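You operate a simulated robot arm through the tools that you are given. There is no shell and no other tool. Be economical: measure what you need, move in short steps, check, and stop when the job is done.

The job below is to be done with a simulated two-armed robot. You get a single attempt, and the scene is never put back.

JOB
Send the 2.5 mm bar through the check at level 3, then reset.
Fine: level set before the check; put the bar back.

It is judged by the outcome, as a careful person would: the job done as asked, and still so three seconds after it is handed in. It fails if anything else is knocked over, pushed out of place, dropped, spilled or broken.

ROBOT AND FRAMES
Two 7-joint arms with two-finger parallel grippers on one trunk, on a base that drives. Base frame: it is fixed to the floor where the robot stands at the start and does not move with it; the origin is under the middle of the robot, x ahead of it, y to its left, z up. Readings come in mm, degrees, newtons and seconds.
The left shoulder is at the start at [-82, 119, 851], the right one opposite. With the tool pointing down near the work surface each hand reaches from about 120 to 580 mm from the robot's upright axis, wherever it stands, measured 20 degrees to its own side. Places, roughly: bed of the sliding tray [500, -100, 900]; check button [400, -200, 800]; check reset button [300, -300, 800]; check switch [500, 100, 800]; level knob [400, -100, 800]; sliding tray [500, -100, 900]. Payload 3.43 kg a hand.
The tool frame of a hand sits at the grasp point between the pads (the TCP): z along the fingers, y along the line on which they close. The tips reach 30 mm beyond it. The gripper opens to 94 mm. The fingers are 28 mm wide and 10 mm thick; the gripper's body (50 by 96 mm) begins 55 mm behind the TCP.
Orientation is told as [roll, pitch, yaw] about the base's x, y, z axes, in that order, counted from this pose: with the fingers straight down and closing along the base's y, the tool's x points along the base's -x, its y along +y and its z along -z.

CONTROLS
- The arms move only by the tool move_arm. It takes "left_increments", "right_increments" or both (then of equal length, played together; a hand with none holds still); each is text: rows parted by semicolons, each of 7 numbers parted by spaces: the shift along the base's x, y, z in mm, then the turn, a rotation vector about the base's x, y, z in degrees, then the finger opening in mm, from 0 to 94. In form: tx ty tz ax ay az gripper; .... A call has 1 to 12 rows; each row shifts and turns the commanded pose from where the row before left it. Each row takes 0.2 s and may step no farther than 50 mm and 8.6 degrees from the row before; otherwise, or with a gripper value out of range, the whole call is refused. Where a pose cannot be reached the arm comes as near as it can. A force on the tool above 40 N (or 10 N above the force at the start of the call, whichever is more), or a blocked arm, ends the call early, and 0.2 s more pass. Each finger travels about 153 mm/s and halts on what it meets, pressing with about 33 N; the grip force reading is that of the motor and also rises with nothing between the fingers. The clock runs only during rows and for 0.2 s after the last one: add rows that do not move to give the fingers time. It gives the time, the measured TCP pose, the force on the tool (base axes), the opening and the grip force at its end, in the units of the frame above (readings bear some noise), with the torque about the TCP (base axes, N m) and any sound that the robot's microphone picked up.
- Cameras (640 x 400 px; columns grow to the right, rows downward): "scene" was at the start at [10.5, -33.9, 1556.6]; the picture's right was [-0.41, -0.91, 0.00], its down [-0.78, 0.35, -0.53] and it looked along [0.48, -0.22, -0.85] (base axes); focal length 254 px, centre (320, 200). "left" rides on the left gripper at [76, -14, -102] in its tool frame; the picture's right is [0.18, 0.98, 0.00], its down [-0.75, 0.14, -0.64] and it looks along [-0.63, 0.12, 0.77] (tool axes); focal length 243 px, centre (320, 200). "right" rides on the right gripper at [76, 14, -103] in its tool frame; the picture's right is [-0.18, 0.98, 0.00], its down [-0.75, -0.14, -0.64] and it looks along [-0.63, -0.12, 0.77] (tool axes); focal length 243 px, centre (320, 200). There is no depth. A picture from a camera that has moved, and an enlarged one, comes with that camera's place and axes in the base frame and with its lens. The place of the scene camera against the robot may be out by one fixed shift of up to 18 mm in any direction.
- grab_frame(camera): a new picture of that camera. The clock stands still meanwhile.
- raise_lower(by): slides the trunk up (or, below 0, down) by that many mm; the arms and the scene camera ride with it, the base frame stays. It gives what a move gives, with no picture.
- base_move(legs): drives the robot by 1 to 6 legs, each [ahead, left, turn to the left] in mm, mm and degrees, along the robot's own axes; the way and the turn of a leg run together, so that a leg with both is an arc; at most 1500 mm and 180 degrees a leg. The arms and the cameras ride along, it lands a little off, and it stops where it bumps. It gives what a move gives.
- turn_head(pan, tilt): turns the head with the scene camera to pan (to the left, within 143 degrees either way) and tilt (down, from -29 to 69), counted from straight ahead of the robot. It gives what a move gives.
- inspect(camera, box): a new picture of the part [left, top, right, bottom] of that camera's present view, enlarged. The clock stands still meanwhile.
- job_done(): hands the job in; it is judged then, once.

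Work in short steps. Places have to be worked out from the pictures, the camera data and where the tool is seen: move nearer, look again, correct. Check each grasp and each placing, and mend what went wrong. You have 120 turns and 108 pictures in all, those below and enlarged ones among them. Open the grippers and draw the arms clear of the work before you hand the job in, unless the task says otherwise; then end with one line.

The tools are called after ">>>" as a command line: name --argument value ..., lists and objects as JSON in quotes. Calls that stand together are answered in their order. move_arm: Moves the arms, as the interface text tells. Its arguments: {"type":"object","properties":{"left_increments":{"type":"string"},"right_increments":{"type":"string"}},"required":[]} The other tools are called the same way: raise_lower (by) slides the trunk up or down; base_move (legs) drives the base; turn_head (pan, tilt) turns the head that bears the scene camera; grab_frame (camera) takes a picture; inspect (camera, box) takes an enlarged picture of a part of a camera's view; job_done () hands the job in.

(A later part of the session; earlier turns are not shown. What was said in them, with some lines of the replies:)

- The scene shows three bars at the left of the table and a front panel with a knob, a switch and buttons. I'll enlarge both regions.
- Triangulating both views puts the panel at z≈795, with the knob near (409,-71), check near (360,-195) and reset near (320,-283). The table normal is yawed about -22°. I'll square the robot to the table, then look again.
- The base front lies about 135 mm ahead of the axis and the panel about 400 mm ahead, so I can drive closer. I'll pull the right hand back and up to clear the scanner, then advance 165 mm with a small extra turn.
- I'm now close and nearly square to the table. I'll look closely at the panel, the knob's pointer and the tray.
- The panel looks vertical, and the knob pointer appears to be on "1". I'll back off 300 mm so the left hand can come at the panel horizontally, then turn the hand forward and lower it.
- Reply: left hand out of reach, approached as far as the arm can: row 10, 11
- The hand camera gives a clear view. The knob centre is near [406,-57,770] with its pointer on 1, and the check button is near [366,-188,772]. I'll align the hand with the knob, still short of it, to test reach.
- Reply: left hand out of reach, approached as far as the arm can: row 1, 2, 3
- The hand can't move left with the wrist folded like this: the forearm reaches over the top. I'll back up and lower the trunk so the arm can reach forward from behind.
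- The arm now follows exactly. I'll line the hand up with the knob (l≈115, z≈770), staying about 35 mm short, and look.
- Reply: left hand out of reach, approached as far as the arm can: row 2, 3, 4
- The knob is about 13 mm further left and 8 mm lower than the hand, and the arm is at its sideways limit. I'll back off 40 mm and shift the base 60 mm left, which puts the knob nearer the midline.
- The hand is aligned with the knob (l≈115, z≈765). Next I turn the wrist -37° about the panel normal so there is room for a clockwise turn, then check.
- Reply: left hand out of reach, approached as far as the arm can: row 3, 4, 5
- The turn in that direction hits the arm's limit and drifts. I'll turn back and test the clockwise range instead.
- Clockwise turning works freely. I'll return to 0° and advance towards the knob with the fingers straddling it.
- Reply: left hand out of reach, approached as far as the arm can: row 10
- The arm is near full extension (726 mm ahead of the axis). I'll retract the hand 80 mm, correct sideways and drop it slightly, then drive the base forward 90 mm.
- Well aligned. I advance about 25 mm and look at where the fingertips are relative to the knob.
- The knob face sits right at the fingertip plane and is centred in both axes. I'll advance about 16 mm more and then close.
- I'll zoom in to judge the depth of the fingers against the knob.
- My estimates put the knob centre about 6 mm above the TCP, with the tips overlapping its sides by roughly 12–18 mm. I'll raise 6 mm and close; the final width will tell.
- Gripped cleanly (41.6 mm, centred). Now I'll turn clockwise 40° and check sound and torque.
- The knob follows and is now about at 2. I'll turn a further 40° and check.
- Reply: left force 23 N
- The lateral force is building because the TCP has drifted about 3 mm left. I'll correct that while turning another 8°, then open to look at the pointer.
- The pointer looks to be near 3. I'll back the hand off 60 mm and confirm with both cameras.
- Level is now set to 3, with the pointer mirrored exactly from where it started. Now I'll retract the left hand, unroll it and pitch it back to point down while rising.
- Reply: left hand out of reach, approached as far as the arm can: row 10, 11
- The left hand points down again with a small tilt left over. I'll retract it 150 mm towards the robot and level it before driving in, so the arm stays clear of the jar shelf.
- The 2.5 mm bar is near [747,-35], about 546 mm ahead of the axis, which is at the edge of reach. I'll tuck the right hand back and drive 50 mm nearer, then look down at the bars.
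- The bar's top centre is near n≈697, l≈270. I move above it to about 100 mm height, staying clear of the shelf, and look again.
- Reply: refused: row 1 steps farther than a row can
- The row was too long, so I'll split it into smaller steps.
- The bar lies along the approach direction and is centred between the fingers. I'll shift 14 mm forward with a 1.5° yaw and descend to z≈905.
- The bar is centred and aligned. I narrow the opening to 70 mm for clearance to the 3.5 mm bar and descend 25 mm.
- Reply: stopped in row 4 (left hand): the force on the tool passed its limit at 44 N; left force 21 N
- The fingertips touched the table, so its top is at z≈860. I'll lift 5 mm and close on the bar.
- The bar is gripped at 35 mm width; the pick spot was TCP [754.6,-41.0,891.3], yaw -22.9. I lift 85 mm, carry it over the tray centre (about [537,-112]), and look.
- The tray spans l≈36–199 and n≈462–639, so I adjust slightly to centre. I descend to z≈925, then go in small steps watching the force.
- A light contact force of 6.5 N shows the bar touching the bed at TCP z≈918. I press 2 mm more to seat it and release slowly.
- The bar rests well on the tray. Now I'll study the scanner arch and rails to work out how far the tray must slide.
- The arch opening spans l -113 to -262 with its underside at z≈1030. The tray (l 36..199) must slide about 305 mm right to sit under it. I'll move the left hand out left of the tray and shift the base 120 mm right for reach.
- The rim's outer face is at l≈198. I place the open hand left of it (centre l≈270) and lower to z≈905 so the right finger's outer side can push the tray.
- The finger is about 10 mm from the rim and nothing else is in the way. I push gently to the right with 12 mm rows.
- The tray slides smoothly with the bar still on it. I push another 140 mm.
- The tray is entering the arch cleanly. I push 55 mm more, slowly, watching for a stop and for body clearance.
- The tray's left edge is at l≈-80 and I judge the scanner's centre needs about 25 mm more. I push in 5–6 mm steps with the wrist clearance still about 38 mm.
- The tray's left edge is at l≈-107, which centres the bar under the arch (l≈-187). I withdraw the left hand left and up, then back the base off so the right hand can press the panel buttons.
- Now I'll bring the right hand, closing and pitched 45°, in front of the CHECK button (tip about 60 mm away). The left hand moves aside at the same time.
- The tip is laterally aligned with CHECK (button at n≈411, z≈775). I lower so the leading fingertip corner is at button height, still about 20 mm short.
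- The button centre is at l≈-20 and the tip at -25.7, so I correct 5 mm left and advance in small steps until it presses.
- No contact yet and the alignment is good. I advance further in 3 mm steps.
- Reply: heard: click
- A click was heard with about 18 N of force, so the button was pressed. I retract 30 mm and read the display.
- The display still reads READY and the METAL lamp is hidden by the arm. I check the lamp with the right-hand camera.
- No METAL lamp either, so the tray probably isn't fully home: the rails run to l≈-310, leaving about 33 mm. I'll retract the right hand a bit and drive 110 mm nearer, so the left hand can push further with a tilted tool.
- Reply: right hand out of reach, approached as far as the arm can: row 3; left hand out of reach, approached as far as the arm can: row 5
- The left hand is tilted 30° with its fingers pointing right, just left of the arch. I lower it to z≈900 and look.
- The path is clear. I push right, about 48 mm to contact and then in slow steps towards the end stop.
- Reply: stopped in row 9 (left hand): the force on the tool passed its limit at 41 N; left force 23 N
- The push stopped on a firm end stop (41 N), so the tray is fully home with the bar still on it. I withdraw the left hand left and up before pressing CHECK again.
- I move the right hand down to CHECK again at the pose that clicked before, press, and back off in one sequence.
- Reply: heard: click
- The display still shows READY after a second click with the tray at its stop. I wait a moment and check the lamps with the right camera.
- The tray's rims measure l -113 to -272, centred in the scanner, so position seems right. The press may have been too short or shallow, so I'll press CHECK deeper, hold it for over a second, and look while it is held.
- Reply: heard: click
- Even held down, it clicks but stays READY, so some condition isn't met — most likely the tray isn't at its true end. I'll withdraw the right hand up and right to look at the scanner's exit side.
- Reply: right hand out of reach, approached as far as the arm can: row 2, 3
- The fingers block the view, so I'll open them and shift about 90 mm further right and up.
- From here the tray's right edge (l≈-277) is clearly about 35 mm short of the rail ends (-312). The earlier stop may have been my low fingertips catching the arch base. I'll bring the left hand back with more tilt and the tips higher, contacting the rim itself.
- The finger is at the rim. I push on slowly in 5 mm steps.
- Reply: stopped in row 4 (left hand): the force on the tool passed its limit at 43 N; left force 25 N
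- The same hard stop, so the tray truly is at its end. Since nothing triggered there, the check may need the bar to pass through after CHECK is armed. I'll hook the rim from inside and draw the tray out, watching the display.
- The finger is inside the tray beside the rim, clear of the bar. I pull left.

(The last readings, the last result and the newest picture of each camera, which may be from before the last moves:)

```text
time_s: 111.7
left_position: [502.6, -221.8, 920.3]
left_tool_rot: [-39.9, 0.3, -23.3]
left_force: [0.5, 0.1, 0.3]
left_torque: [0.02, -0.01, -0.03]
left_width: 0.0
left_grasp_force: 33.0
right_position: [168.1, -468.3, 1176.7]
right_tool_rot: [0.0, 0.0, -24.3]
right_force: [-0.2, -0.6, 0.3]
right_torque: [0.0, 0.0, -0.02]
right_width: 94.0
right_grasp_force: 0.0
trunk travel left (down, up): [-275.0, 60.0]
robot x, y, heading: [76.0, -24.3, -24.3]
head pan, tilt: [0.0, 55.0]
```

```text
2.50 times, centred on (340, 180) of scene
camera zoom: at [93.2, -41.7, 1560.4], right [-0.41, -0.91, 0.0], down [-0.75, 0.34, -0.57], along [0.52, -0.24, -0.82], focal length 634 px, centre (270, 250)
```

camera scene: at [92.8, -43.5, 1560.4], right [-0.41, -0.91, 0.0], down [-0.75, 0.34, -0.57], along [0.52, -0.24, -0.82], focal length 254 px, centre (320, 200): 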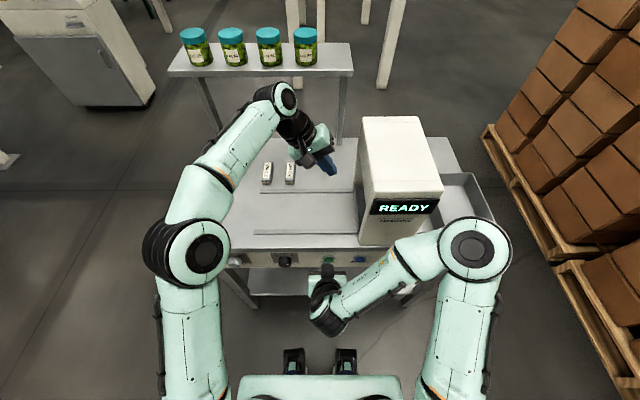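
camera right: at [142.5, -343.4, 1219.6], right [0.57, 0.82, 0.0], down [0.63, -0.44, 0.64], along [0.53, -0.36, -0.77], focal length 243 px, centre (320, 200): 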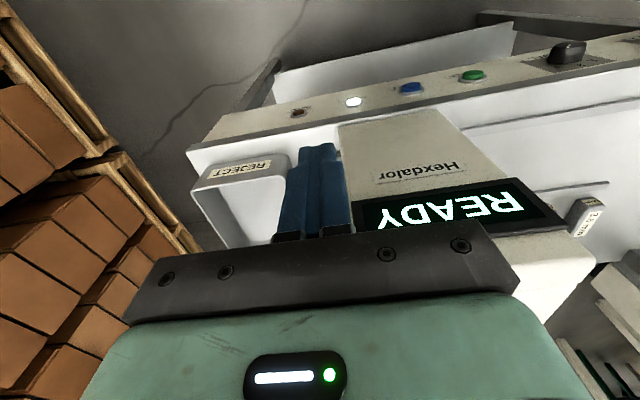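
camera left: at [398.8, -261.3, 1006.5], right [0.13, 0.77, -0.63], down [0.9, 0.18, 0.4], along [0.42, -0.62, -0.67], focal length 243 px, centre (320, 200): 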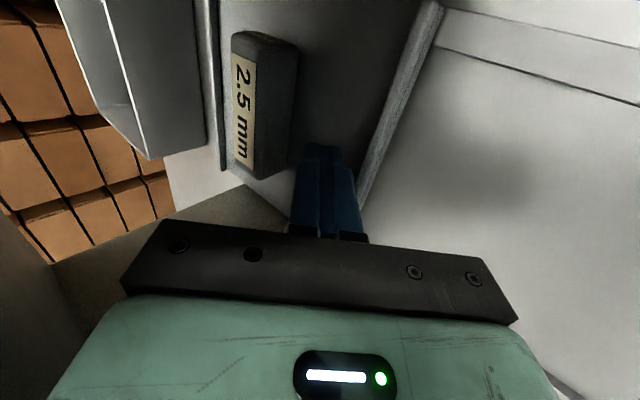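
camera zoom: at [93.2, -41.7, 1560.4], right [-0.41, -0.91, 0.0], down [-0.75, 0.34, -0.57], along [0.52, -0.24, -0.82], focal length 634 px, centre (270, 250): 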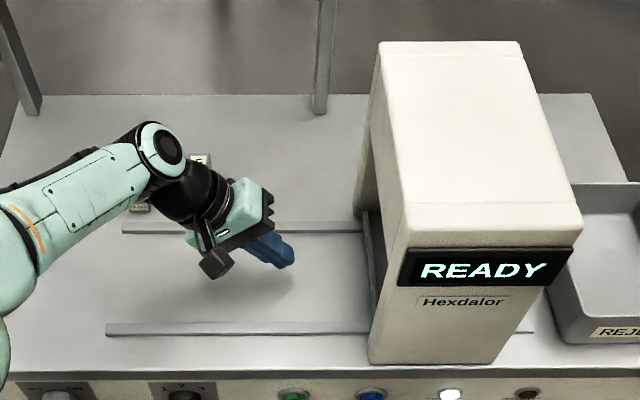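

The fingers rode over the low rim and the tray did not move. I go back in and lower until the tips just touch the bed.

>>> move_arm --left_increments "-4 -9 25 0 0 0 0; -12.3 -27.4 0 0 0 0 0; -12.3 -27.4 0 0 0 0 0; -12.3 -27.4 0 0 0 0 0; -11.8 -26.3 0 0 0 0 0; 0 0 -15 0 0 0 0; 0 0 -10 0 0 0 0; 0 0 -2 0 0 0 0; 0 0 -2 0 0 0 0; 0 0 0 0 0 0 0"

```text
time_s: 113.8
left_position: [449.6, -336.9, 914.7]
left_tool_rot: [-39.8, 0.4, -23.2]
left_force: [0.2, -0.3, 0.6]
left_torque: [-0.02, 0.0, -0.01]
left_width: 0.2
left_grasp_force: 33.5
right_position: [169.5, -466.9, 1176.4]
right_tool_rot: [0.1, 0.0, -24.4]
right_force: [-0.7, 0.1, -0.4]
right_torque: [-0.01, 0.02, 0.01]
right_width: 93.8
right_grasp_force: 0.1
trunk travel left (down, up): [-275.0, 60.0]
robot x, y, heading: [73.5, -20.8, -24.4]
head pan, tilt: [0.0, 55.0]
```

Still no contact, so I lower in 2 mm steps until there is a force.

>>> move_arm --left_increments "0 0 -2 0 0 0 0; 0 0 -2 0 0 0 0; 0 0 0 0 0 0 0"

>>> move_arm --left_increments "0 0 -2 0 0 0 0; 0 0 -2 0 0 0 0; 0 0 0 0 0 0 0"

```text
time_s: 114.7
left_position: [450.0, -338.6, 910.9]
left_tool_rot: [-39.8, 0.3, -23.2]
left_force: [0.5, -0.6, -0.5]
left_torque: [-0.02, 0.0, 0.02]
left_width: 0.0
left_grasp_force: 33.0
right_position: [168.3, -467.8, 1176.4]
right_tool_rot: [0.1, -0.1, -24.3]
right_force: [-1.1, -0.3, -0.1]
right_torque: [0.0, 0.0, 0.0]
right_width: 93.9
right_grasp_force: 0.2
trunk travel left (down, up): [-275.0, 60.0]
robot x, y, heading: [77.8, -25.1, -24.0]
head pan, tilt: [0.0, 55.0]
```

```text
time_s: 115.5
left_position: [451.3, -339.0, 911.5]
left_tool_rot: [-40.1, -0.1, -23.1]
left_force: [0.5, 5.3, 23.0]
left_torque: [-0.09, 0.1, -0.05]
left_width: 0.0
left_grasp_force: 33.3
right_position: [168.1, -465.6, 1178.5]
right_tool_rot: [0.0, -0.1, -24.3]
right_force: [0.2, 1.3, -0.2]
right_torque: [0.02, 0.0, 0.01]
right_width: 94.1
right_grasp_force: 0.1
trunk travel left (down, up): [-275.0, 60.0]
robot x, y, heading: [76.6, -21.3, -24.2]
head pan, tilt: [0.0, 55.0]
```

The bed touches at TCP z≈911. I lift just 3.5 mm from the commanded depth, so there is almost no load, and pull left.

>>> move_arm --left_increments "0 0 3.5 0 0 0 0; 2 4.6 0 0 0 0 0; 3.3 7.3 0 0 0 0 0; 4.1 9.1 0 0 0 0 0; 4.1 9.1 0 0 0 0 0; 4.9 10.9 0 0 0 0 0; 4.9 10.9 0 0 0 0 0; 4.9 10.9 0 0 0 0 0; 4.1 9.1 0 0 0 0 0; 2 4.6 0 0 0 0 0; 0 0 0 0 0 0 0"

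>>> inspect --camera "scene" --box '[220, 100, 460, 260]'

```text
time_s: 117.8
left_position: [484.4, -260.3, 910.6]
left_tool_rot: [-39.8, 0.3, -23.1]
left_force: [0.1, -1.8, 17.3]
left_torque: [-0.27, -0.04, -0.01]
left_width: 0.1
left_grasp_force: 33.1
right_position: [168.1, -467.7, 1176.5]
right_tool_rot: [0.0, -0.1, -24.3]
right_force: [0.8, -0.1, 0.2]
right_torque: [0.02, -0.03, 0.01]
right_width: 94.1
right_grasp_force: 0.1
trunk travel left (down, up): [-275.0, 60.0]
robot x, y, heading: [76.2, -22.8, -24.2]
head pan, tilt: [0.0, 55.0]
```

```text
2.50 times, centred on (340, 180) of scene
camera zoom: at [92.0, -41.3, 1560.4], right [-0.41, -0.91, 0.0], down [-0.75, 0.34, -0.57], along [0.52, -0.24, -0.82], focal length 634 px, centre (270, 250)
```

zoom: 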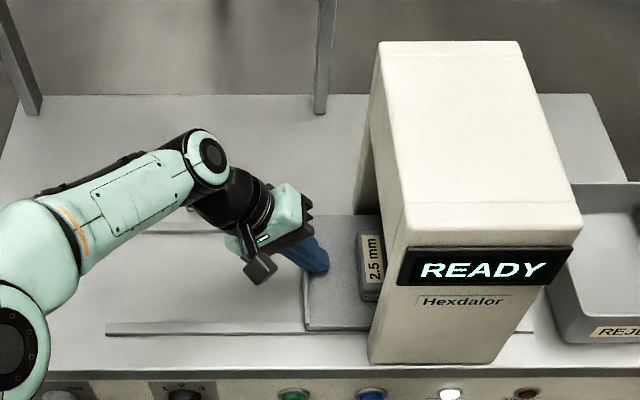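

The tray now follows and the display still reads READY. I continue pulling it fully out to the loading position, easing up 1 mm.

>>> move_arm --left_increments "2 4.6 1 0 0 0 0; 4.1 9.1 0 0 0 0 0; 4.9 10.9 0 0 0 0 0; 4.9 10.9 0 0 0 0 0; 4.9 10.9 0 0 0 0 0; 4.9 10.9 0 0 0 0 0; 4.9 10.9 0 0 0 0 0; 4.9 10.9 0 0 0 0 0; 4.9 10.9 0 0 0 0 0; 4.9 10.9 0 0 0 0 0; 4.1 9.1 0 0 0 0 0; 2 4.6 0 0 0 0 0"

>>> move_arm --left_increments "2 4.6 0 0 0 0 0; 4.1 9.1 0 0 0 0 0; 4.9 10.9 0 0 0 0 0; 4.9 10.9 0 0 0 0 0; 4.9 10.9 0 0 0 0 0; 4.9 10.9 0 0 0 0 0; 4.9 10.9 0 0 0 0 0; 4.9 10.9 0 0 0 0 0; 3 6.6 0 0 0 0 0; 1.5 3.2 0 0 0 0 0; 0 0 0 0 0 0 0"

>>> inspect --camera "scene" --box '[180, 100, 460, 275]'

```text
time_s: 120.5
left_position: [537.2, -147.9, 910.9]
left_tool_rot: [-39.7, 0.3, -23.2]
left_force: [-0.9, -0.5, 2.4]
left_torque: [-0.04, 0.0, -0.02]
left_width: 0.2
left_grasp_force: 33.1
right_position: [169.3, -468.1, 1176.5]
right_tool_rot: [0.1, -0.1, -24.3]
right_force: [-0.2, -0.6, -0.4]
right_torque: [-0.01, -0.01, 0.03]
right_width: 94.3
right_grasp_force: 0.1
trunk travel left (down, up): [-275.0, 60.0]
robot x, y, heading: [73.2, -26.7, -24.1]
head pan, tilt: [0.0, 55.0]
```

```text
time_s: 122.8
left_position: [576.2, -59.4, 911.3]
left_tool_rot: [-39.8, 0.3, -23.3]
left_force: [-3.0, -0.5, 2.2]
left_torque: [-0.06, 0.03, -0.01]
left_width: 0.3
left_grasp_force: 33.0
right_position: [167.8, -466.7, 1176.7]
right_tool_rot: [0.2, 0.1, -24.2]
right_force: [0.0, 0.2, -1.1]
right_torque: [-0.02, 0.05, -0.03]
right_width: 93.8
right_grasp_force: 0.0
trunk travel left (down, up): [-275.0, 60.0]
robot x, y, heading: [74.7, -27.3, -24.3]
head pan, tilt: [0.0, 55.0]
```

```text
2.29 times, centred on (320, 188) of scene
camera zoom: at [92.6, -41.8, 1560.4], right [-0.41, -0.91, 0.0], down [-0.75, 0.34, -0.57], along [0.52, -0.24, -0.82], focal length 579 px, centre (320, 229)
```

zoom: 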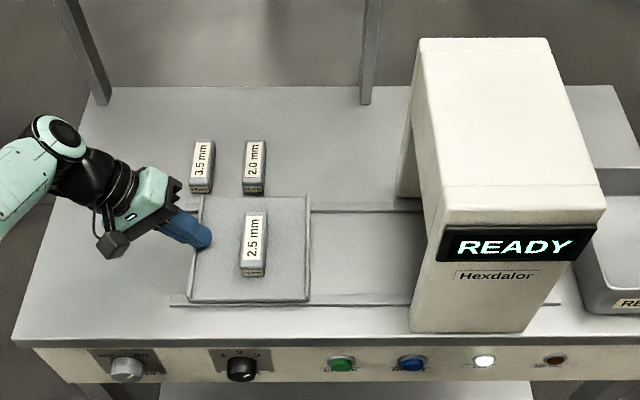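

The tray is nearly home, so I pull the last 10 mm to the stop. Then I lift the left hand clear and bring the right hand back towards CHECK.

>>> move_arm --left_increments "1.3 2.9 0 0 0 0 0; 1.3 2.9 0 0 0 0 0; 1.3 2.9 0 0 0 0 0; -1 -2.2 10 0 0 0 0; 0 0 40 0 0 0 0; 4 9 40 0 0 0 0; 8 18 20 0 0 0 0; 8 18 0 0 0 0 0; 0 0 0 0 0 0 0"

>>> move_arm --right_increments "12.3 27.4 -20 0 0 0 60; 12.3 27.4 -20 0 0 0 30; 12.3 27.4 -20 0 0 0 0; 12.4 22.9 -33 -1.84 -4.1 0 0; 12.4 22.9 -33 -1.84 -4.1 0 0; 12.4 22.9 -33 -1.84 -4.1 0 0; 12.4 22.9 -33 -1.84 -4.1 0 0; 12.4 22.9 -33 -1.84 -4.1 0 0; 12.4 22.9 -33 -1.84 -4.1 0 0; 12.4 22.9 -33 -1.84 -4.1 0 0; 12.4 22.9 -33 -1.84 -4.1 0 0; 12.4 22.9 -33 -1.84 -4.1 0 0"

```text
time_s: 124.8
left_position: [599.0, -8.3, 1020.9]
left_tool_rot: [-39.8, 0.3, -23.2]
left_force: [-0.1, -0.2, -0.5]
left_torque: [0.02, -0.01, -0.03]
left_width: 0.1
left_grasp_force: 32.7
right_position: [169.5, -466.8, 1177.5]
right_tool_rot: [0.2, 0.0, -24.3]
right_force: [0.1, 0.2, 0.3]
right_torque: [0.04, 0.01, -0.01]
right_width: 94.2
right_grasp_force: 0.1
trunk travel left (down, up): [-275.0, 60.0]
robot x, y, heading: [76.2, -27.7, -24.3]
head pan, tilt: [0.0, 55.0]
```

```text
time_s: 127.5
left_position: [598.9, -7.5, 1020.5]
left_tool_rot: [-39.9, 0.4, -23.2]
left_force: [-0.3, 0.6, -0.2]
left_torque: [-0.02, 0.01, -0.01]
left_width: 0.1
left_grasp_force: 33.1
right_position: [318.3, -180.3, 818.3]
right_tool_rot: [0.3, -40.5, -24.5]
right_force: [0.5, 0.1, -0.2]
right_torque: [-0.02, -0.02, 0.03]
right_width: 0.0
right_grasp_force: 33.4
trunk travel left (down, up): [-275.0, 60.0]
robot x, y, heading: [76.6, -22.2, -24.2]
head pan, tilt: [0.0, 55.0]
```

I make the last pitch and align, then press CHECK with the tray out, hold briefly, retract, and look.

>>> move_arm --right_increments "-0.6 8.5 -15 -1.84 -4.1 0 0; -0.6 8.5 -16 0 0 0 0; 9.1 -4.1 0 0 0 0 0; 9.1 -4.1 0 0 0 0 0; 5.5 -2.5 0 0 0 0 0; 3.6 -1.6 0 0 0 0 0; 2.7 -1.2 0 0 0 0 0; 0 0 0 0 0 0 0; 0 0 0 0 0 0 0"

>>> move_arm --right_increments "-9.1 4.1 0 0 0 0 0; -13.7 6.1 0 0 0 0 0; -10 4.5 5 0 0 0 0; 0 0 0 0 0 0 0"

>>> inspect --camera "scene" --box '[180, 100, 460, 275]'

```text
time_s: 129.4
left_position: [599.5, -7.7, 1021.4]
left_tool_rot: [-39.9, 0.2, -23.2]
left_force: [0.1, 0.3, 0.3]
left_torque: [0.0, 0.01, -0.02]
left_width: 0.2
left_grasp_force: 33.4
right_position: [345.8, -175.4, 788.6]
right_tool_rot: [0.2, -44.9, -24.3]
right_force: [-9.5, 2.8, 1.8]
right_torque: [0.05, 0.08, -0.04]
right_width: 0.0
right_grasp_force: 32.4
trunk travel left (down, up): [-275.0, 60.0]
robot x, y, heading: [74.7, -21.6, -24.2]
head pan, tilt: [0.0, 55.0]
heard: click
```

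```text
time_s: 130.4
left_position: [599.3, -7.9, 1021.3]
left_tool_rot: [-39.8, 0.4, -23.2]
left_force: [0.8, -0.5, 0.3]
left_torque: [0.0, 0.0, -0.02]
left_width: 0.0
left_grasp_force: 32.9
right_position: [315.3, -161.0, 793.6]
right_tool_rot: [0.2, -44.9, -24.2]
right_force: [-0.1, 0.2, -0.3]
right_torque: [-0.01, 0.04, -0.01]
right_width: 0.0
right_grasp_force: 32.5
trunk travel left (down, up): [-275.0, 60.0]
robot x, y, heading: [76.0, -27.9, -23.9]
head pan, tilt: [0.0, 55.0]
```

```text
2.29 times, centred on (320, 188) of scene
camera zoom: at [93.1, -41.9, 1560.4], right [-0.41, -0.91, 0.0], down [-0.75, 0.34, -0.57], along [0.52, -0.24, -0.82], focal length 579 px, centre (320, 229)
```

zoom: 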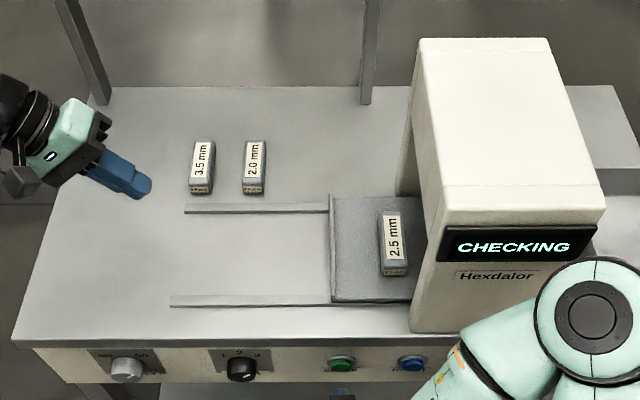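

The machine drives the tray itself and now shows "CHECKING"; it needed the tray at its loading position. I wait with both hands still.

>>> move_arm --right_increments "0 0 0 0 0 0 0; 0 0 0 0 0 0 0; 0 0 0 0 0 0 0; 0 0 0 0 0 0 0; 0 0 0 0 0 0 0; 0 0 0 0 0 0 0; 0 0 0 0 0 0 0; 0 0 0 0 0 0 0; 0 0 0 0 0 0 0; 0 0 0 0 0 0 0; 0 0 0 0 0 0 0; 0 0 0 0 0 0 0"

>>> move_arm --right_increments "0 0 0 0 0 0 0; 0 0 0 0 0 0 0; 0 0 0 0 0 0 0; 0 0 0 0 0 0 0; 0 0 0 0 0 0 0; 0 0 0 0 0 0 0; 0 0 0 0 0 0 0; 0 0 0 0 0 0 0; 0 0 0 0 0 0 0; 0 0 0 0 0 0 0"

>>> inspect --camera "scene" --box '[180, 100, 460, 275]'

```text
time_s: 133.1
left_position: [599.8, -8.7, 1021.7]
left_tool_rot: [-39.7, 0.4, -23.1]
left_force: [0.5, -0.1, -0.9]
left_torque: [0.01, 0.03, -0.01]
left_width: 0.0
left_grasp_force: 33.3
right_position: [315.6, -161.4, 793.9]
right_tool_rot: [0.1, -44.9, -24.3]
right_force: [-0.6, -0.9, -0.3]
right_torque: [0.01, -0.01, 0.01]
right_width: 0.0
right_grasp_force: 32.8
trunk travel left (down, up): [-275.0, 60.0]
robot x, y, heading: [74.7, -25.4, -24.2]
head pan, tilt: [0.0, 55.0]
```

```text
time_s: 135.2
left_position: [598.9, -8.1, 1021.1]
left_tool_rot: [-39.8, 0.4, -23.1]
left_force: [0.0, 0.7, 0.6]
left_torque: [-0.02, 0.0, 0.0]
left_width: 0.3
left_grasp_force: 33.2
right_position: [315.5, -161.7, 794.0]
right_tool_rot: [0.3, -44.9, -24.4]
right_force: [0.0, -0.7, -0.2]
right_torque: [0.02, -0.01, 0.01]
right_width: 0.1
right_grasp_force: 32.6
trunk travel left (down, up): [-275.0, 60.0]
robot x, y, heading: [72.9, -29.9, -24.2]
head pan, tilt: [0.0, 55.0]
```

```text
2.29 times, centred on (320, 188) of scene
camera zoom: at [93.1, -41.8, 1560.4], right [-0.41, -0.91, 0.0], down [-0.75, 0.34, -0.57], along [0.52, -0.24, -0.82], focal length 579 px, centre (320, 229)
```

zoom: 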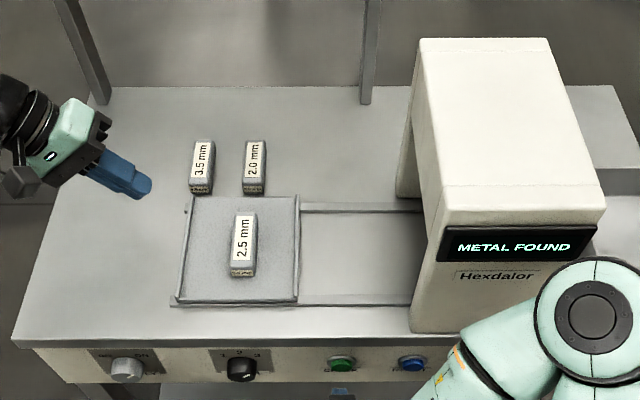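

"METAL FOUND", and the tray has returned home with the bar. Now RESET, which sits about 98 mm right of CHECK (l≈-117); I move across and press it in the same way.

>>> move_arm --right_increments "-13.4 -29.8 -2 0 0 0 0; -13.4 -29.8 -2 0 0 0 0; -13.4 -29.8 -2 0 0 0 0; 0 0 0 0 0 0 0"

>>> inspect --camera "right" --box '[220, 50, 420, 250]'

```text
time_s: 136.2
left_position: [599.7, -7.3, 1021.8]
left_tool_rot: [-39.9, 0.3, -23.2]
left_force: [0.7, 0.6, 0.0]
left_torque: [0.03, 0.02, 0.03]
left_width: 0.0
left_grasp_force: 33.0
right_position: [315.7, -250.5, 777.6]
right_tool_rot: [0.1, -44.9, -24.2]
right_force: [-0.4, 0.7, -0.1]
right_torque: [-0.01, -0.04, 0.02]
right_width: 0.0
right_grasp_force: 33.2
right hand out of reach, approached as far as the arm can: row 1, 2, 3
trunk travel left (down, up): [-275.0, 60.0]
robot x, y, heading: [75.3, -24.6, -24.4]
head pan, tilt: [0.0, 55.0]
```

```text
2.00 times, centred on (320, 150) of right
camera zoom: at [204.9, -184.7, 796.1], right [0.52, 0.84, 0.13], down [0.02, -0.16, 0.99], along [0.85, -0.51, -0.1], focal length 485 px, centre (320, 300)
```

zoom: 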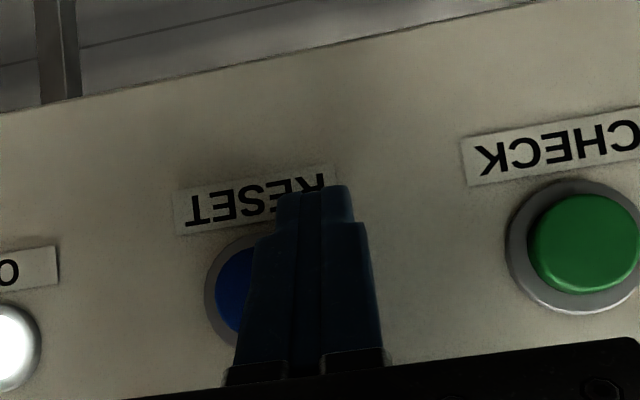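

The arm is too folded there and drifted forward and low. I'll back the base 90 mm, then realign with RESET.

>>> base_move --legs '[[-90, 0, 0]]'

>>> move_arm --right_increments "8.5 -15 5 0 0 0 0; 9.5 -14 5 0 0 0 0; 0 0 0 0 0 0 0"

```text
time_s: 137.3
left_position: [517.8, 30.5, 1021.1]
left_tool_rot: [-39.8, 0.3, -23.2]
left_force: [0.2, -0.3, 0.4]
left_torque: [-0.04, -0.04, 0.01]
left_width: 0.0
left_grasp_force: 32.2
right_position: [233.8, -213.3, 775.5]
right_tool_rot: [0.3, -45.0, -24.2]
right_force: [0.0, 0.1, 0.1]
right_torque: [0.01, 0.0, 0.03]
right_width: 0.0
right_grasp_force: 32.9
trunk travel left (down, up): [-275.0, 60.0]
robot x, y, heading: [-3.9, 13.5, -24.0]
head pan, tilt: [0.0, 55.0]
```

```text
time_s: 138.2
left_position: [519.8, 29.6, 1021.8]
left_tool_rot: [-39.9, 0.2, -23.1]
left_force: [0.5, 0.1, -0.1]
left_torque: [-0.03, 0.03, 0.02]
left_width: 0.2
left_grasp_force: 33.0
right_position: [251.7, -242.7, 786.7]
right_tool_rot: [0.3, -44.9, -24.3]
right_force: [0.3, -0.5, 0.2]
right_torque: [0.0, 0.0, -0.02]
right_width: 0.0
right_grasp_force: 32.9
trunk travel left (down, up): [-275.0, 60.0]
robot x, y, heading: [-6.3, 14.6, -24.2]
head pan, tilt: [0.0, 55.0]
```

Reach is good here (l -118, z 787). I advance 45 mm to just short of RESET and verify alignment.

>>> move_arm --right_increments "13.7 -6.1 0 0 0 0 0; 13.7 -6.1 0 0 0 0 0; 11.9 -5.3 0 0 0 0 0; 0 0 0 0 0 0 0"

>>> inspect --camera "right" --box '[220, 50, 420, 250]'

```text
time_s: 139.2
left_position: [518.7, 29.0, 1020.7]
left_tool_rot: [-39.8, 0.3, -23.2]
left_force: [0.1, 0.9, -0.2]
left_torque: [-0.04, 0.0, 0.0]
left_width: 0.0
left_grasp_force: 33.0
right_position: [291.7, -258.6, 786.8]
right_tool_rot: [0.1, -44.9, -24.2]
right_force: [0.2, 0.1, 0.1]
right_torque: [0.03, 0.0, 0.02]
right_width: 0.0
right_grasp_force: 33.0
trunk travel left (down, up): [-275.0, 60.0]
robot x, y, heading: [-3.8, 14.8, -24.2]
head pan, tilt: [0.0, 55.0]
```

```text
2.00 times, centred on (320, 150) of right
camera zoom: at [181.4, -194.2, 805.6], right [0.52, 0.84, 0.13], down [0.02, -0.16, 0.99], along [0.85, -0.51, -0.1], focal length 485 px, centre (320, 300)
```

zoom: 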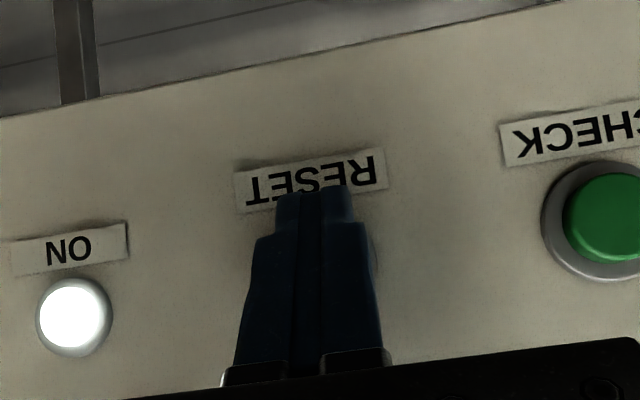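

Alignment matches the earlier CHECK press, so I press RESET, hold, and retract.

>>> move_arm --right_increments "5.5 -2.5 0 0 0 0 0; 3.6 -1.6 0 0 0 0 0; 2.7 -1.2 0 0 0 0 0; 2.7 -1.2 0 0 0 0 0; 0 0 0 0 0 0 0; 0 0 0 0 0 0 0"

>>> move_arm --right_increments "-9.1 4.1 0 0 0 0 0; -18 8 0 0 0 0 0; -36 16 0 0 0 0 0; -36 16 0 0 0 0 0; 0 0 0 0 0 0 0"

>>> inspect --camera "scene" --box '[200, 80, 480, 255]'

```text
time_s: 140.6
left_position: [517.7, 29.4, 1021.9]
left_tool_rot: [-39.7, 0.2, -23.1]
left_force: [-0.3, 0.8, -1.2]
left_torque: [0.0, 0.07, 0.04]
left_width: 0.0
left_grasp_force: 32.9
right_position: [305.0, -266.1, 786.5]
right_tool_rot: [0.3, -44.8, -24.2]
right_force: [-10.9, 3.6, 1.1]
right_torque: [0.02, 0.13, -0.06]
right_width: 0.0
right_grasp_force: 32.8
trunk travel left (down, up): [-275.0, 60.0]
robot x, y, heading: [-8.9, 11.9, -24.2]
head pan, tilt: [0.0, 55.0]
heard: click
```

```text
time_s: 141.8
left_position: [517.6, 28.5, 1022.0]
left_tool_rot: [-39.9, 0.3, -23.2]
left_force: [0.5, -0.1, -0.6]
left_torque: [0.0, -0.02, -0.01]
left_width: 0.1
left_grasp_force: 32.5
right_position: [232.7, -225.6, 779.9]
right_tool_rot: [0.2, -44.9, -24.3]
right_force: [0.0, 0.2, 0.6]
right_torque: [0.02, -0.02, 0.01]
right_width: 0.1
right_grasp_force: 32.9
right hand out of reach, approached as far as the arm can: row 4
trunk travel left (down, up): [-275.0, 60.0]
robot x, y, heading: [-7.6, 14.3, -24.3]
head pan, tilt: [0.0, 55.0]
```

```text
2.29 times, centred on (340, 168) of scene
camera zoom: at [11.9, -5.4, 1560.4], right [-0.41, -0.91, 0.0], down [-0.75, 0.34, -0.57], along [0.52, -0.23, -0.82], focal length 579 px, centre (274, 274)
```

zoom: 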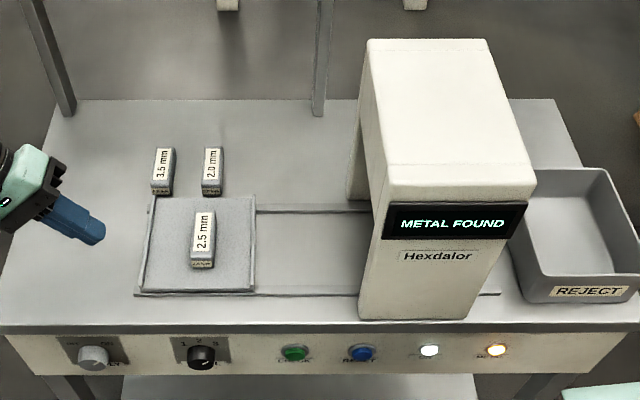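

RESET clicked but "METAL FOUND" stays lit, most likely because the bar is still on the tray. I'll put the bar back first and reset again. I raise and tuck the right hand while levelling and opening the left.

>>> move_arm --right_increments "-19.2 -5.6 37.6 1.53 3.42 0 0; -19.2 -5.6 37.6 1.53 3.42 0 0; -19.2 -5.6 37.6 1.53 3.42 0 0; -19.2 -5.6 37.6 1.53 3.42 0 0; -19.2 -5.6 37.6 1.53 3.42 0 0; -19.2 -5.6 37.6 1.53 3.42 0 0; -19.2 -5.6 37.6 1.53 3.42 0 0; -19.2 -5.6 37.6 1.53 3.42 0 0; -19.2 -5.6 37.6 1.53 3.42 0 0; -19.2 -5.6 37.6 1.53 3.42 0 0; -19.2 -5.6 37.6 1.53 3.42 0 0; -19.2 -5.6 37.6 1.53 3.42 0 0" --left_increments "0 0 25 7.3 -3.27 0 0; 0 0 25 7.3 -3.27 0 0; 0 0 25 7.3 -3.27 0 0; 0 0 25 7.3 -3.27 0 30; 0 0 10 7.3 -3.27 0 60; -27 12 0 0 0 0 70; -27 12 0 0 0 0 70; -27 12 0 0 0 0 70; -27 12 0 0 0 0 70; 0 0 0 0 0 0 70; 0 0 0 0 0 0 70; 0 0 0 0 0 0 70"

>>> base_move --legs '[[0, 95, 0], [205, 0, 0]]'

```text
time_s: 144.3
left_position: [410.6, 76.7, 1123.4]
left_tool_rot: [0.2, -0.4, -23.2]
left_force: [0.7, 0.0, -0.3]
left_torque: [0.01, 0.02, -0.01]
left_width: 69.8
left_grasp_force: 0.1
left hand out of reach, approached as far as the arm can: row 4
right_position: [25.2, -300.6, 1230.5]
right_tool_rot: [0.1, 0.1, -24.3]
right_force: [-0.6, 0.2, 0.4]
right_torque: [0.01, -0.02, 0.0]
right_width: 0.0
right_grasp_force: 33.0
right hand out of reach, approached as far as the arm can: row 1, 2
trunk travel left (down, up): [-275.0, 60.0]
robot x, y, heading: [-6.3, 15.8, -24.0]
head pan, tilt: [0.0, 55.0]
```

```text
time_s: 147.1
left_position: [639.3, 78.2, 1122.3]
left_tool_rot: [0.2, -0.4, -23.3]
left_force: [-0.4, -0.6, -0.9]
left_torque: [0.02, 0.01, 0.01]
left_width: 70.1
left_grasp_force: 0.0
right_position: [252.3, -297.6, 1229.9]
right_tool_rot: [0.1, 0.1, -24.3]
right_force: [0.0, 0.0, -0.3]
right_torque: [0.01, 0.01, 0.03]
right_width: 0.1
right_grasp_force: 33.2
trunk travel left (down, up): [-275.0, 60.0]
robot x, y, heading: [219.7, 13.5, -24.5]
head pan, tilt: [0.0, 55.0]
```

The left hand is level and near the table. I move above the tray at the place where I released the bar and take a picture.

>>> move_arm --left_increments "-18.6 -38.8 -20 0 0 0 70; -18.6 -38.8 -20 0 0 0 70; -18.6 -38.8 -20 0 0 0 70; -18.6 -38.8 -20 0 0 0 70; -18.6 -38.8 -20 0 0 0 70; 0 0 -30 0 0 0 70; 0 0 0 0 0 0 70"

>>> grab_frame --camera "left"

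```text
time_s: 148.7
left_position: [545.6, -117.4, 995.3]
left_tool_rot: [0.3, -0.3, -23.3]
left_force: [-0.8, 0.7, 0.0]
left_torque: [-0.02, -0.01, 0.01]
left_width: 70.0
left_grasp_force: 0.1
right_position: [251.4, -298.4, 1229.4]
right_tool_rot: [0.1, 0.0, -24.2]
right_force: [0.3, 0.3, -0.3]
right_torque: [-0.02, -0.03, 0.01]
right_width: 0.2
right_grasp_force: 33.1
trunk travel left (down, up): [-275.0, 60.0]
robot x, y, heading: [222.4, 12.3, -24.4]
head pan, tilt: [0.0, 55.0]
```

```text
6 pictures are left
camera left: at [467.1, -99.5, 1096.2], right [0.22, 0.98, 0.0], down [0.74, -0.17, 0.65], along [0.63, -0.14, -0.76], focal length 243 px, centre (320, 200)
```

left: 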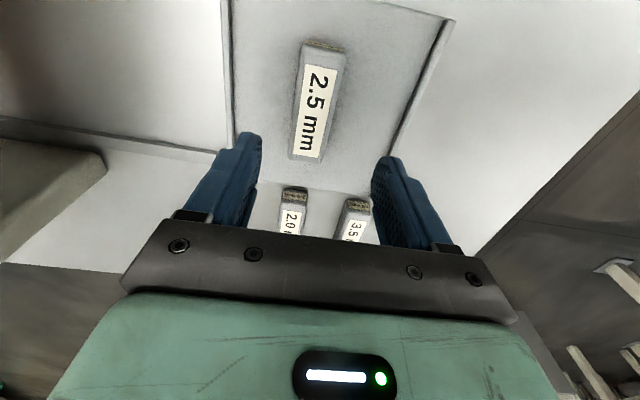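

The bar sits where I left it, about 4 mm right of the hand centre. I correct, descend to z≈915 and grip it.

>>> move_arm --left_increments "-1.6 -3.6 -30 0 0 0 70; 0 0 -30 0 0 0 70; 0 0 -14 0 0 0 70; 0 0 -6 0 0 0 70; 0 0 0 0 0 0 70; 0 0 0 0 0 0 45; 0 0 0 0 0 0 25; 0 0 0 0 0 0 15; 0 0 0 0 0 0 15"

```text
time_s: 150.7
left_position: [543.0, -118.7, 915.6]
left_tool_rot: [0.2, -0.4, -23.3]
left_force: [0.1, 1.3, 4.2]
left_torque: [0.12, -0.01, 0.01]
left_width: 35.0
left_grasp_force: 33.2
right_position: [251.3, -296.1, 1229.5]
right_tool_rot: [0.1, 0.2, -24.3]
right_force: [-0.1, 0.7, -0.1]
right_torque: [0.01, 0.02, 0.0]
right_width: 0.0
right_grasp_force: 33.0
trunk travel left (down, up): [-275.0, 60.0]
robot x, y, heading: [220.4, 13.3, -24.4]
head pan, tilt: [0.0, 55.0]
```

Gripped at 35.0 mm. I lift 85 mm and carry the bar back over its original spot [754.6,-41.0].

>>> move_arm --left_increments "0 0 20 0 0 0 15; 0 0 30 0 0 0 15; 0 0 35 0 0 0 15; 35.3 12.95 0 0 0 0.4 15; 35.3 12.95 0 0 0 0 15; 35.3 12.95 0 0 0 0 15; 35.3 12.95 0 0 0 0 15; 35.3 12.95 0 0 0 0 15; 35.1 12.95 0 0 0 0 15; 0 0 -30 0 0 0 15; 0 0 -30 0 0 0 15; 0 0 -10 0 0 0 15"

>>> grab_frame --camera "scene"

```text
time_s: 153.3
left_position: [756.5, -42.4, 927.3]
left_tool_rot: [0.2, -0.4, -22.9]
left_force: [0.2, 0.3, -1.4]
left_torque: [-0.02, -0.01, 0.02]
left_width: 31.0
left_grasp_force: 32.6
right_position: [252.1, -296.6, 1229.1]
right_tool_rot: [0.1, 0.2, -24.3]
right_force: [-0.1, 0.1, -1.2]
right_torque: [0.0, 0.01, 0.03]
right_width: 0.0
right_grasp_force: 32.7
trunk travel left (down, up): [-275.0, 60.0]
robot x, y, heading: [222.0, 15.4, -24.1]
head pan, tilt: [0.0, 55.0]
```

```text
5 pictures are left
camera scene: at [239.4, -3.2, 1560.4], right [-0.41, -0.91, 0.0], down [-0.75, 0.34, -0.57], along [0.52, -0.24, -0.82], focal length 254 px, centre (320, 200)
```

scene: 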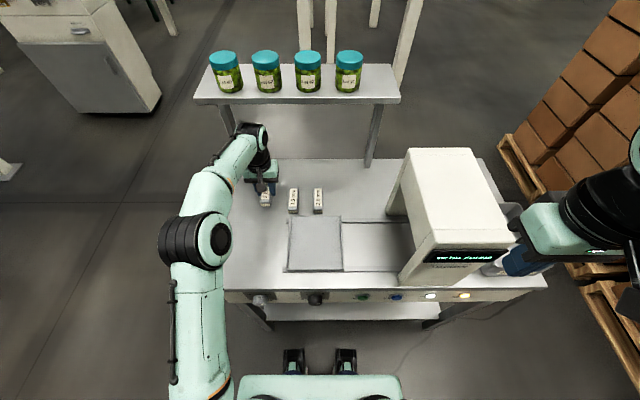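

The bar hangs above its spot and is evenly spaced with the others. I lower to about 902 and then in small steps to contact.

>>> move_arm --left_increments "-1.5 1.2 -13 0 0 0 15; 0 0 -11 0 0 0 15; 0 0 -4 0 0 0 15; 0 0 -2 0 0 0 15; 0 0 0 0 0 0 15"

```text
time_s: 154.5
left_position: [754.7, -41.9, 897.4]
left_tool_rot: [0.2, -0.4, -22.9]
left_force: [1.0, -0.6, -0.7]
left_torque: [0.01, 0.0, 0.05]
left_width: 31.0
left_grasp_force: 33.3
right_position: [251.2, -296.6, 1229.0]
right_tool_rot: [0.0, 0.1, -24.2]
right_force: [-0.5, 0.2, -0.1]
right_torque: [-0.01, 0.03, -0.02]
right_width: 0.0
right_grasp_force: 33.3
trunk travel left (down, up): [-275.0, 60.0]
robot x, y, heading: [220.6, 16.3, -24.3]
head pan, tilt: [0.0, 55.0]
```

No contact yet, so I go down in 1.5 mm steps.

>>> move_arm --left_increments "0 0 -1.5 0 0 0 15; 0 0 -1.5 0 0 0 15; 0 0 0 0 0 0 15"

```text
time_s: 155.3
left_position: [753.0, -41.6, 894.7]
left_tool_rot: [0.2, -0.4, -22.9]
left_force: [0.4, -0.6, -0.7]
left_torque: [-0.03, -0.01, 0.04]
left_width: 30.9
left_grasp_force: 33.1
right_position: [251.2, -297.2, 1228.7]
right_tool_rot: [0.1, 0.2, -24.4]
right_force: [-0.1, 0.1, 0.1]
right_torque: [-0.01, 0.01, -0.01]
right_width: 0.0
right_grasp_force: 32.8
trunk travel left (down, up): [-275.0, 60.0]
robot x, y, heading: [218.6, 13.4, -24.3]
head pan, tilt: [0.0, 55.0]
```

>>> move_arm --left_increments "0 0 -1.5 0 0 0 15; 0 0 -1.5 0 0 0 15; 0 0 0 0 0 0 15"

```text
time_s: 156.1
left_position: [753.6, -41.9, 895.2]
left_tool_rot: [0.0, -0.7, -22.9]
left_force: [2.6, 0.5, 22.9]
left_torque: [0.23, 0.94, -0.05]
left_width: 30.9
left_grasp_force: 32.2
right_position: [249.9, -296.9, 1230.2]
right_tool_rot: [0.1, 0.0, -24.4]
right_force: [0.1, 0.0, 0.2]
right_torque: [0.0, 0.01, 0.0]
right_width: 0.0
right_grasp_force: 33.2
trunk travel left (down, up): [-275.0, 60.0]
robot x, y, heading: [221.0, 13.1, -24.3]
head pan, tilt: [0.0, 55.0]
```

Contact at 23 N: the bar is on the table. I release, rise, and check it from above.

>>> move_arm --left_increments "0 0 0.5 0 0 0 34; 0 0 0 0 0 0 45; 0 0 0 0 0 0 55; 0 0 0 0 0 0 55; 0 0 20 0 0 0 55; 0 0 40 0 0 0 55; 0 0 40 0 0 0 55; -18 8 40 0 0 0 55; -36 16 20 0 0 0 55; -36 16 0 0 0 0 55; -36 16 0 0 0 0 55; 0 0 0 0 0 0 55"

>>> grab_frame --camera "left"

```text
time_s: 158.7
left_position: [628.4, 13.9, 1050.6]
left_tool_rot: [0.2, -0.4, -22.9]
left_force: [-0.3, -0.2, 0.4]
left_torque: [0.04, 0.03, -0.03]
left_width: 54.9
left_grasp_force: 0.0
right_position: [253.3, -297.9, 1228.7]
right_tool_rot: [0.1, 0.1, -24.3]
right_force: [0.4, -0.4, -0.6]
right_torque: [0.05, 0.0, -0.02]
right_width: 0.0
right_grasp_force: 33.0
trunk travel left (down, up): [-275.0, 60.0]
robot x, y, heading: [218.7, 11.5, -24.3]
head pan, tilt: [0.0, 55.0]
```

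```text
4 pictures are left
camera left: at [550.3, 30.4, 1152.6], right [0.21, 0.98, 0.0], down [0.74, -0.16, 0.65], along [0.63, -0.14, -0.76], focal length 243 px, centre (320, 200)
```

left: 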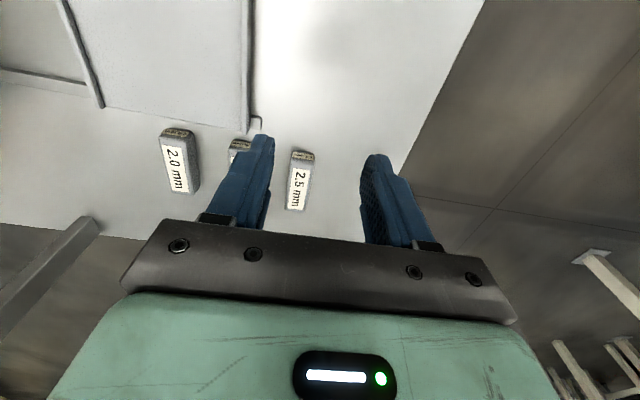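

The 2.5 mm bar is back in its place. Now I drive back to the earlier reset stance and bring the right hand down towards RESET.

>>> base_move --legs '[[-205, 0, 0], [0, -95, 0]]'

>>> move_arm --right_increments "18.5 5 -37 -1.53 -3.42 0 0; 18.5 5 -37 -1.53 -3.42 0 0; 18.5 5 -37 -1.53 -3.42 0 0; 18.5 5 -37 -1.53 -3.42 0 0; 18.5 5 -37 -1.53 -3.42 0 0; 18.5 5 -37 -1.53 -3.42 0 0; 18.5 5 -37 -1.53 -3.42 0 0; 18.5 5 -37 -1.53 -3.42 0 0; 18.5 5 -37 -1.53 -3.42 0 0; 18.5 5 -37 -1.53 -3.42 0 0; 18.5 5 -37 -1.53 -3.42 0 0; 18.5 5 -37 -1.53 -3.42 0 0"

```text
time_s: 161.4
left_position: [402.8, 9.8, 1050.9]
left_tool_rot: [0.2, -0.4, -23.1]
left_force: [-0.9, -0.1, 0.1]
left_torque: [0.03, 0.03, 0.02]
left_width: 54.9
left_grasp_force: 0.0
right_position: [24.5, -298.3, 1228.5]
right_tool_rot: [0.0, 0.1, -24.6]
right_force: [0.2, 0.1, 0.3]
right_torque: [0.06, 0.03, 0.05]
right_width: 0.1
right_grasp_force: 33.2
trunk travel left (down, up): [-275.0, 60.0]
robot x, y, heading: [-7.4, 15.0, -24.5]
head pan, tilt: [0.0, 55.0]
```

```text
time_s: 164.0
left_position: [403.6, 11.1, 1052.3]
left_tool_rot: [0.3, -0.4, -23.2]
left_force: [-0.2, 0.0, -0.7]
left_torque: [0.0, 0.0, 0.0]
left_width: 55.2
left_grasp_force: 0.0
right_position: [254.8, -240.6, 785.1]
right_tool_rot: [0.6, -45.0, -24.9]
right_force: [0.2, -0.1, -0.2]
right_torque: [0.01, 0.01, -0.02]
right_width: 0.0
right_grasp_force: 33.0
right hand out of reach, approached as far as the arm can: row 9, 10
trunk travel left (down, up): [-275.0, 60.0]
robot x, y, heading: [-6.3, 12.7, -24.6]
head pan, tilt: [0.0, 55.0]
```

This is almost exactly the previous pre-press pose, so I advance and press RESET, hold, then retract and read the display.

>>> move_arm --right_increments "12 -6.5 1 0 0 0 0; 12 -6.5 0.4 0 0 0 0; 12 -6 0 0 0 0 0; 5.5 -2.5 0 0 0 0 0; 3.6 -1.6 0 0 0 0 0; 2.7 -1.2 0 0 0 0 0; 2.7 -1.2 0 0 0 0 0; 0 0 0 0 0 0 0; 0 0 0 0 0 0 0; 0 0 0 0 0 0 0"

>>> move_arm --right_increments "-9.1 4.1 0 0 0 0 0; -18 8 0 0 0 0 0; -27 12 0 0 0 0 0; 0 0 0 0 0 0 0; 0 0 0 0 0 0 0"

>>> inspect --camera "scene" --box '[200, 80, 480, 255]'

```text
time_s: 166.2
left_position: [401.7, 11.6, 1051.4]
left_tool_rot: [0.2, -0.4, -23.2]
left_force: [0.5, -0.5, -0.1]
left_torque: [0.03, -0.04, 0.0]
left_width: 54.7
left_grasp_force: 0.0
right_position: [303.9, -266.0, 787.1]
right_tool_rot: [0.6, -44.9, -24.8]
right_force: [-2.8, 1.7, 1.2]
right_torque: [0.02, -0.02, 0.01]
right_width: 0.0
right_grasp_force: 32.8
trunk travel left (down, up): [-275.0, 60.0]
robot x, y, heading: [-1.5, 11.3, -24.4]
head pan, tilt: [0.0, 55.0]
heard: click
```

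```text
time_s: 167.4
left_position: [402.7, 11.4, 1051.2]
left_tool_rot: [0.2, -0.5, -23.3]
left_force: [0.3, 0.4, 0.9]
left_torque: [0.0, 0.01, 0.01]
left_width: 55.0
left_grasp_force: 0.0
right_position: [250.7, -240.8, 787.4]
right_tool_rot: [0.6, -44.8, -24.9]
right_force: [0.8, -0.5, 0.2]
right_torque: [-0.01, 0.01, 0.03]
right_width: 0.1
right_grasp_force: 32.9
trunk travel left (down, up): [-275.0, 60.0]
robot x, y, heading: [-2.6, 13.6, -24.6]
head pan, tilt: [0.0, 55.0]
```

```text
2.29 times, centred on (340, 168) of scene
camera zoom: at [13.2, -4.3, 1560.4], right [-0.42, -0.91, 0.0], down [-0.74, 0.34, -0.57], along [0.52, -0.24, -0.82], focal length 579 px, centre (274, 274)
```

zoom: 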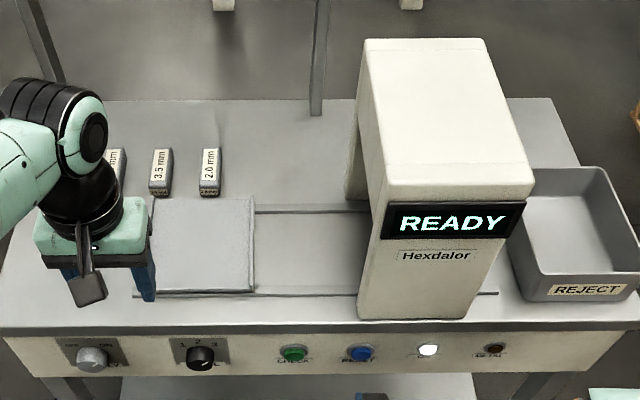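

READY is shown, the METAL lamp is out and the bar is back. I open both grippers and back the robot clear of the table.

>>> base_move --legs '[[-300, 0, 0]]'

>>> move_arm --right_increments "0 0 0 0 0 0 60; 0 0 0 0 0 0 90; 0 0 0 0 0 0 90" --left_increments "0 0 0 0 0 0 90; 0 0 0 0 0 0 90; 0 0 0 0 0 0 90"

>>> grab_frame --camera "scene"

```text
time_s: 169.4
left_position: [129.6, 135.6, 1052.4]
left_tool_rot: [0.2, -0.4, -23.1]
left_force: [-0.7, -0.2, -0.4]
left_torque: [-0.02, -0.03, -0.02]
left_width: 54.7
left_grasp_force: 0.1
right_position: [-21.8, -117.6, 789.7]
right_tool_rot: [0.5, -44.9, -24.8]
right_force: [-0.8, -0.3, -0.2]
right_torque: [0.01, -0.02, 0.01]
right_width: 0.0
right_grasp_force: 33.1
trunk travel left (down, up): [-275.0, 60.0]
robot x, y, heading: [-278.6, 138.8, -24.9]
head pan, tilt: [0.0, 55.0]
```

```text
time_s: 170.2
left_position: [130.5, 136.5, 1050.9]
left_tool_rot: [0.2, -0.4, -23.2]
left_force: [-0.3, 0.5, 0.7]
left_torque: [-0.02, -0.02, -0.01]
left_width: 90.1
left_grasp_force: 0.1
right_position: [-21.9, -117.3, 789.9]
right_tool_rot: [0.6, -45.0, -24.8]
right_force: [0.2, -0.6, 0.3]
right_torque: [0.01, -0.03, 0.01]
right_width: 89.8
right_grasp_force: 0.1
trunk travel left (down, up): [-275.0, 60.0]
robot x, y, heading: [-275.6, 135.7, -24.9]
head pan, tilt: [0.0, 55.0]
```

```text
2 pictures are left
camera scene: at [-258.7, 120.0, 1560.4], right [-0.42, -0.91, 0.0], down [-0.75, 0.34, -0.57], along [0.52, -0.24, -0.82], focal length 254 px, centre (320, 200)
```

scene: 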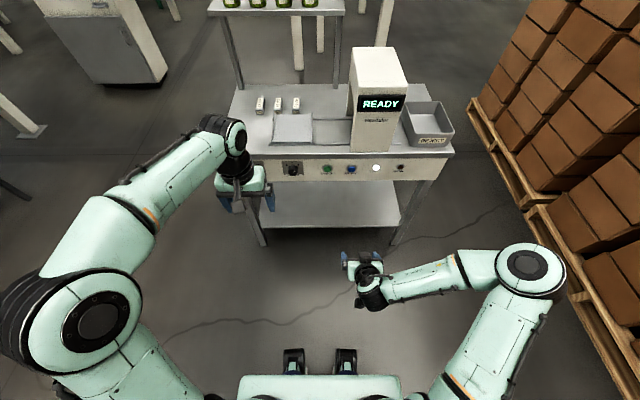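

All three bars are in line, the tray is home, the display reads READY and both arms are clear, so I hand the job in.

>>> job_done

```text
The job is handed in.
```

The level was set to 3 before the check; the 2.5 mm bar went through and read "METAL FOUND", it's back in its place, and the machine is reset to READY with its METAL lamp out. Before that run I pushed the tray into the scanner by hand and pressed CHECK three times there, and the display stayed on READY. The check only ran once the tray was back at its loading end. The first RESET press also did nothing until the bar was off the tray.
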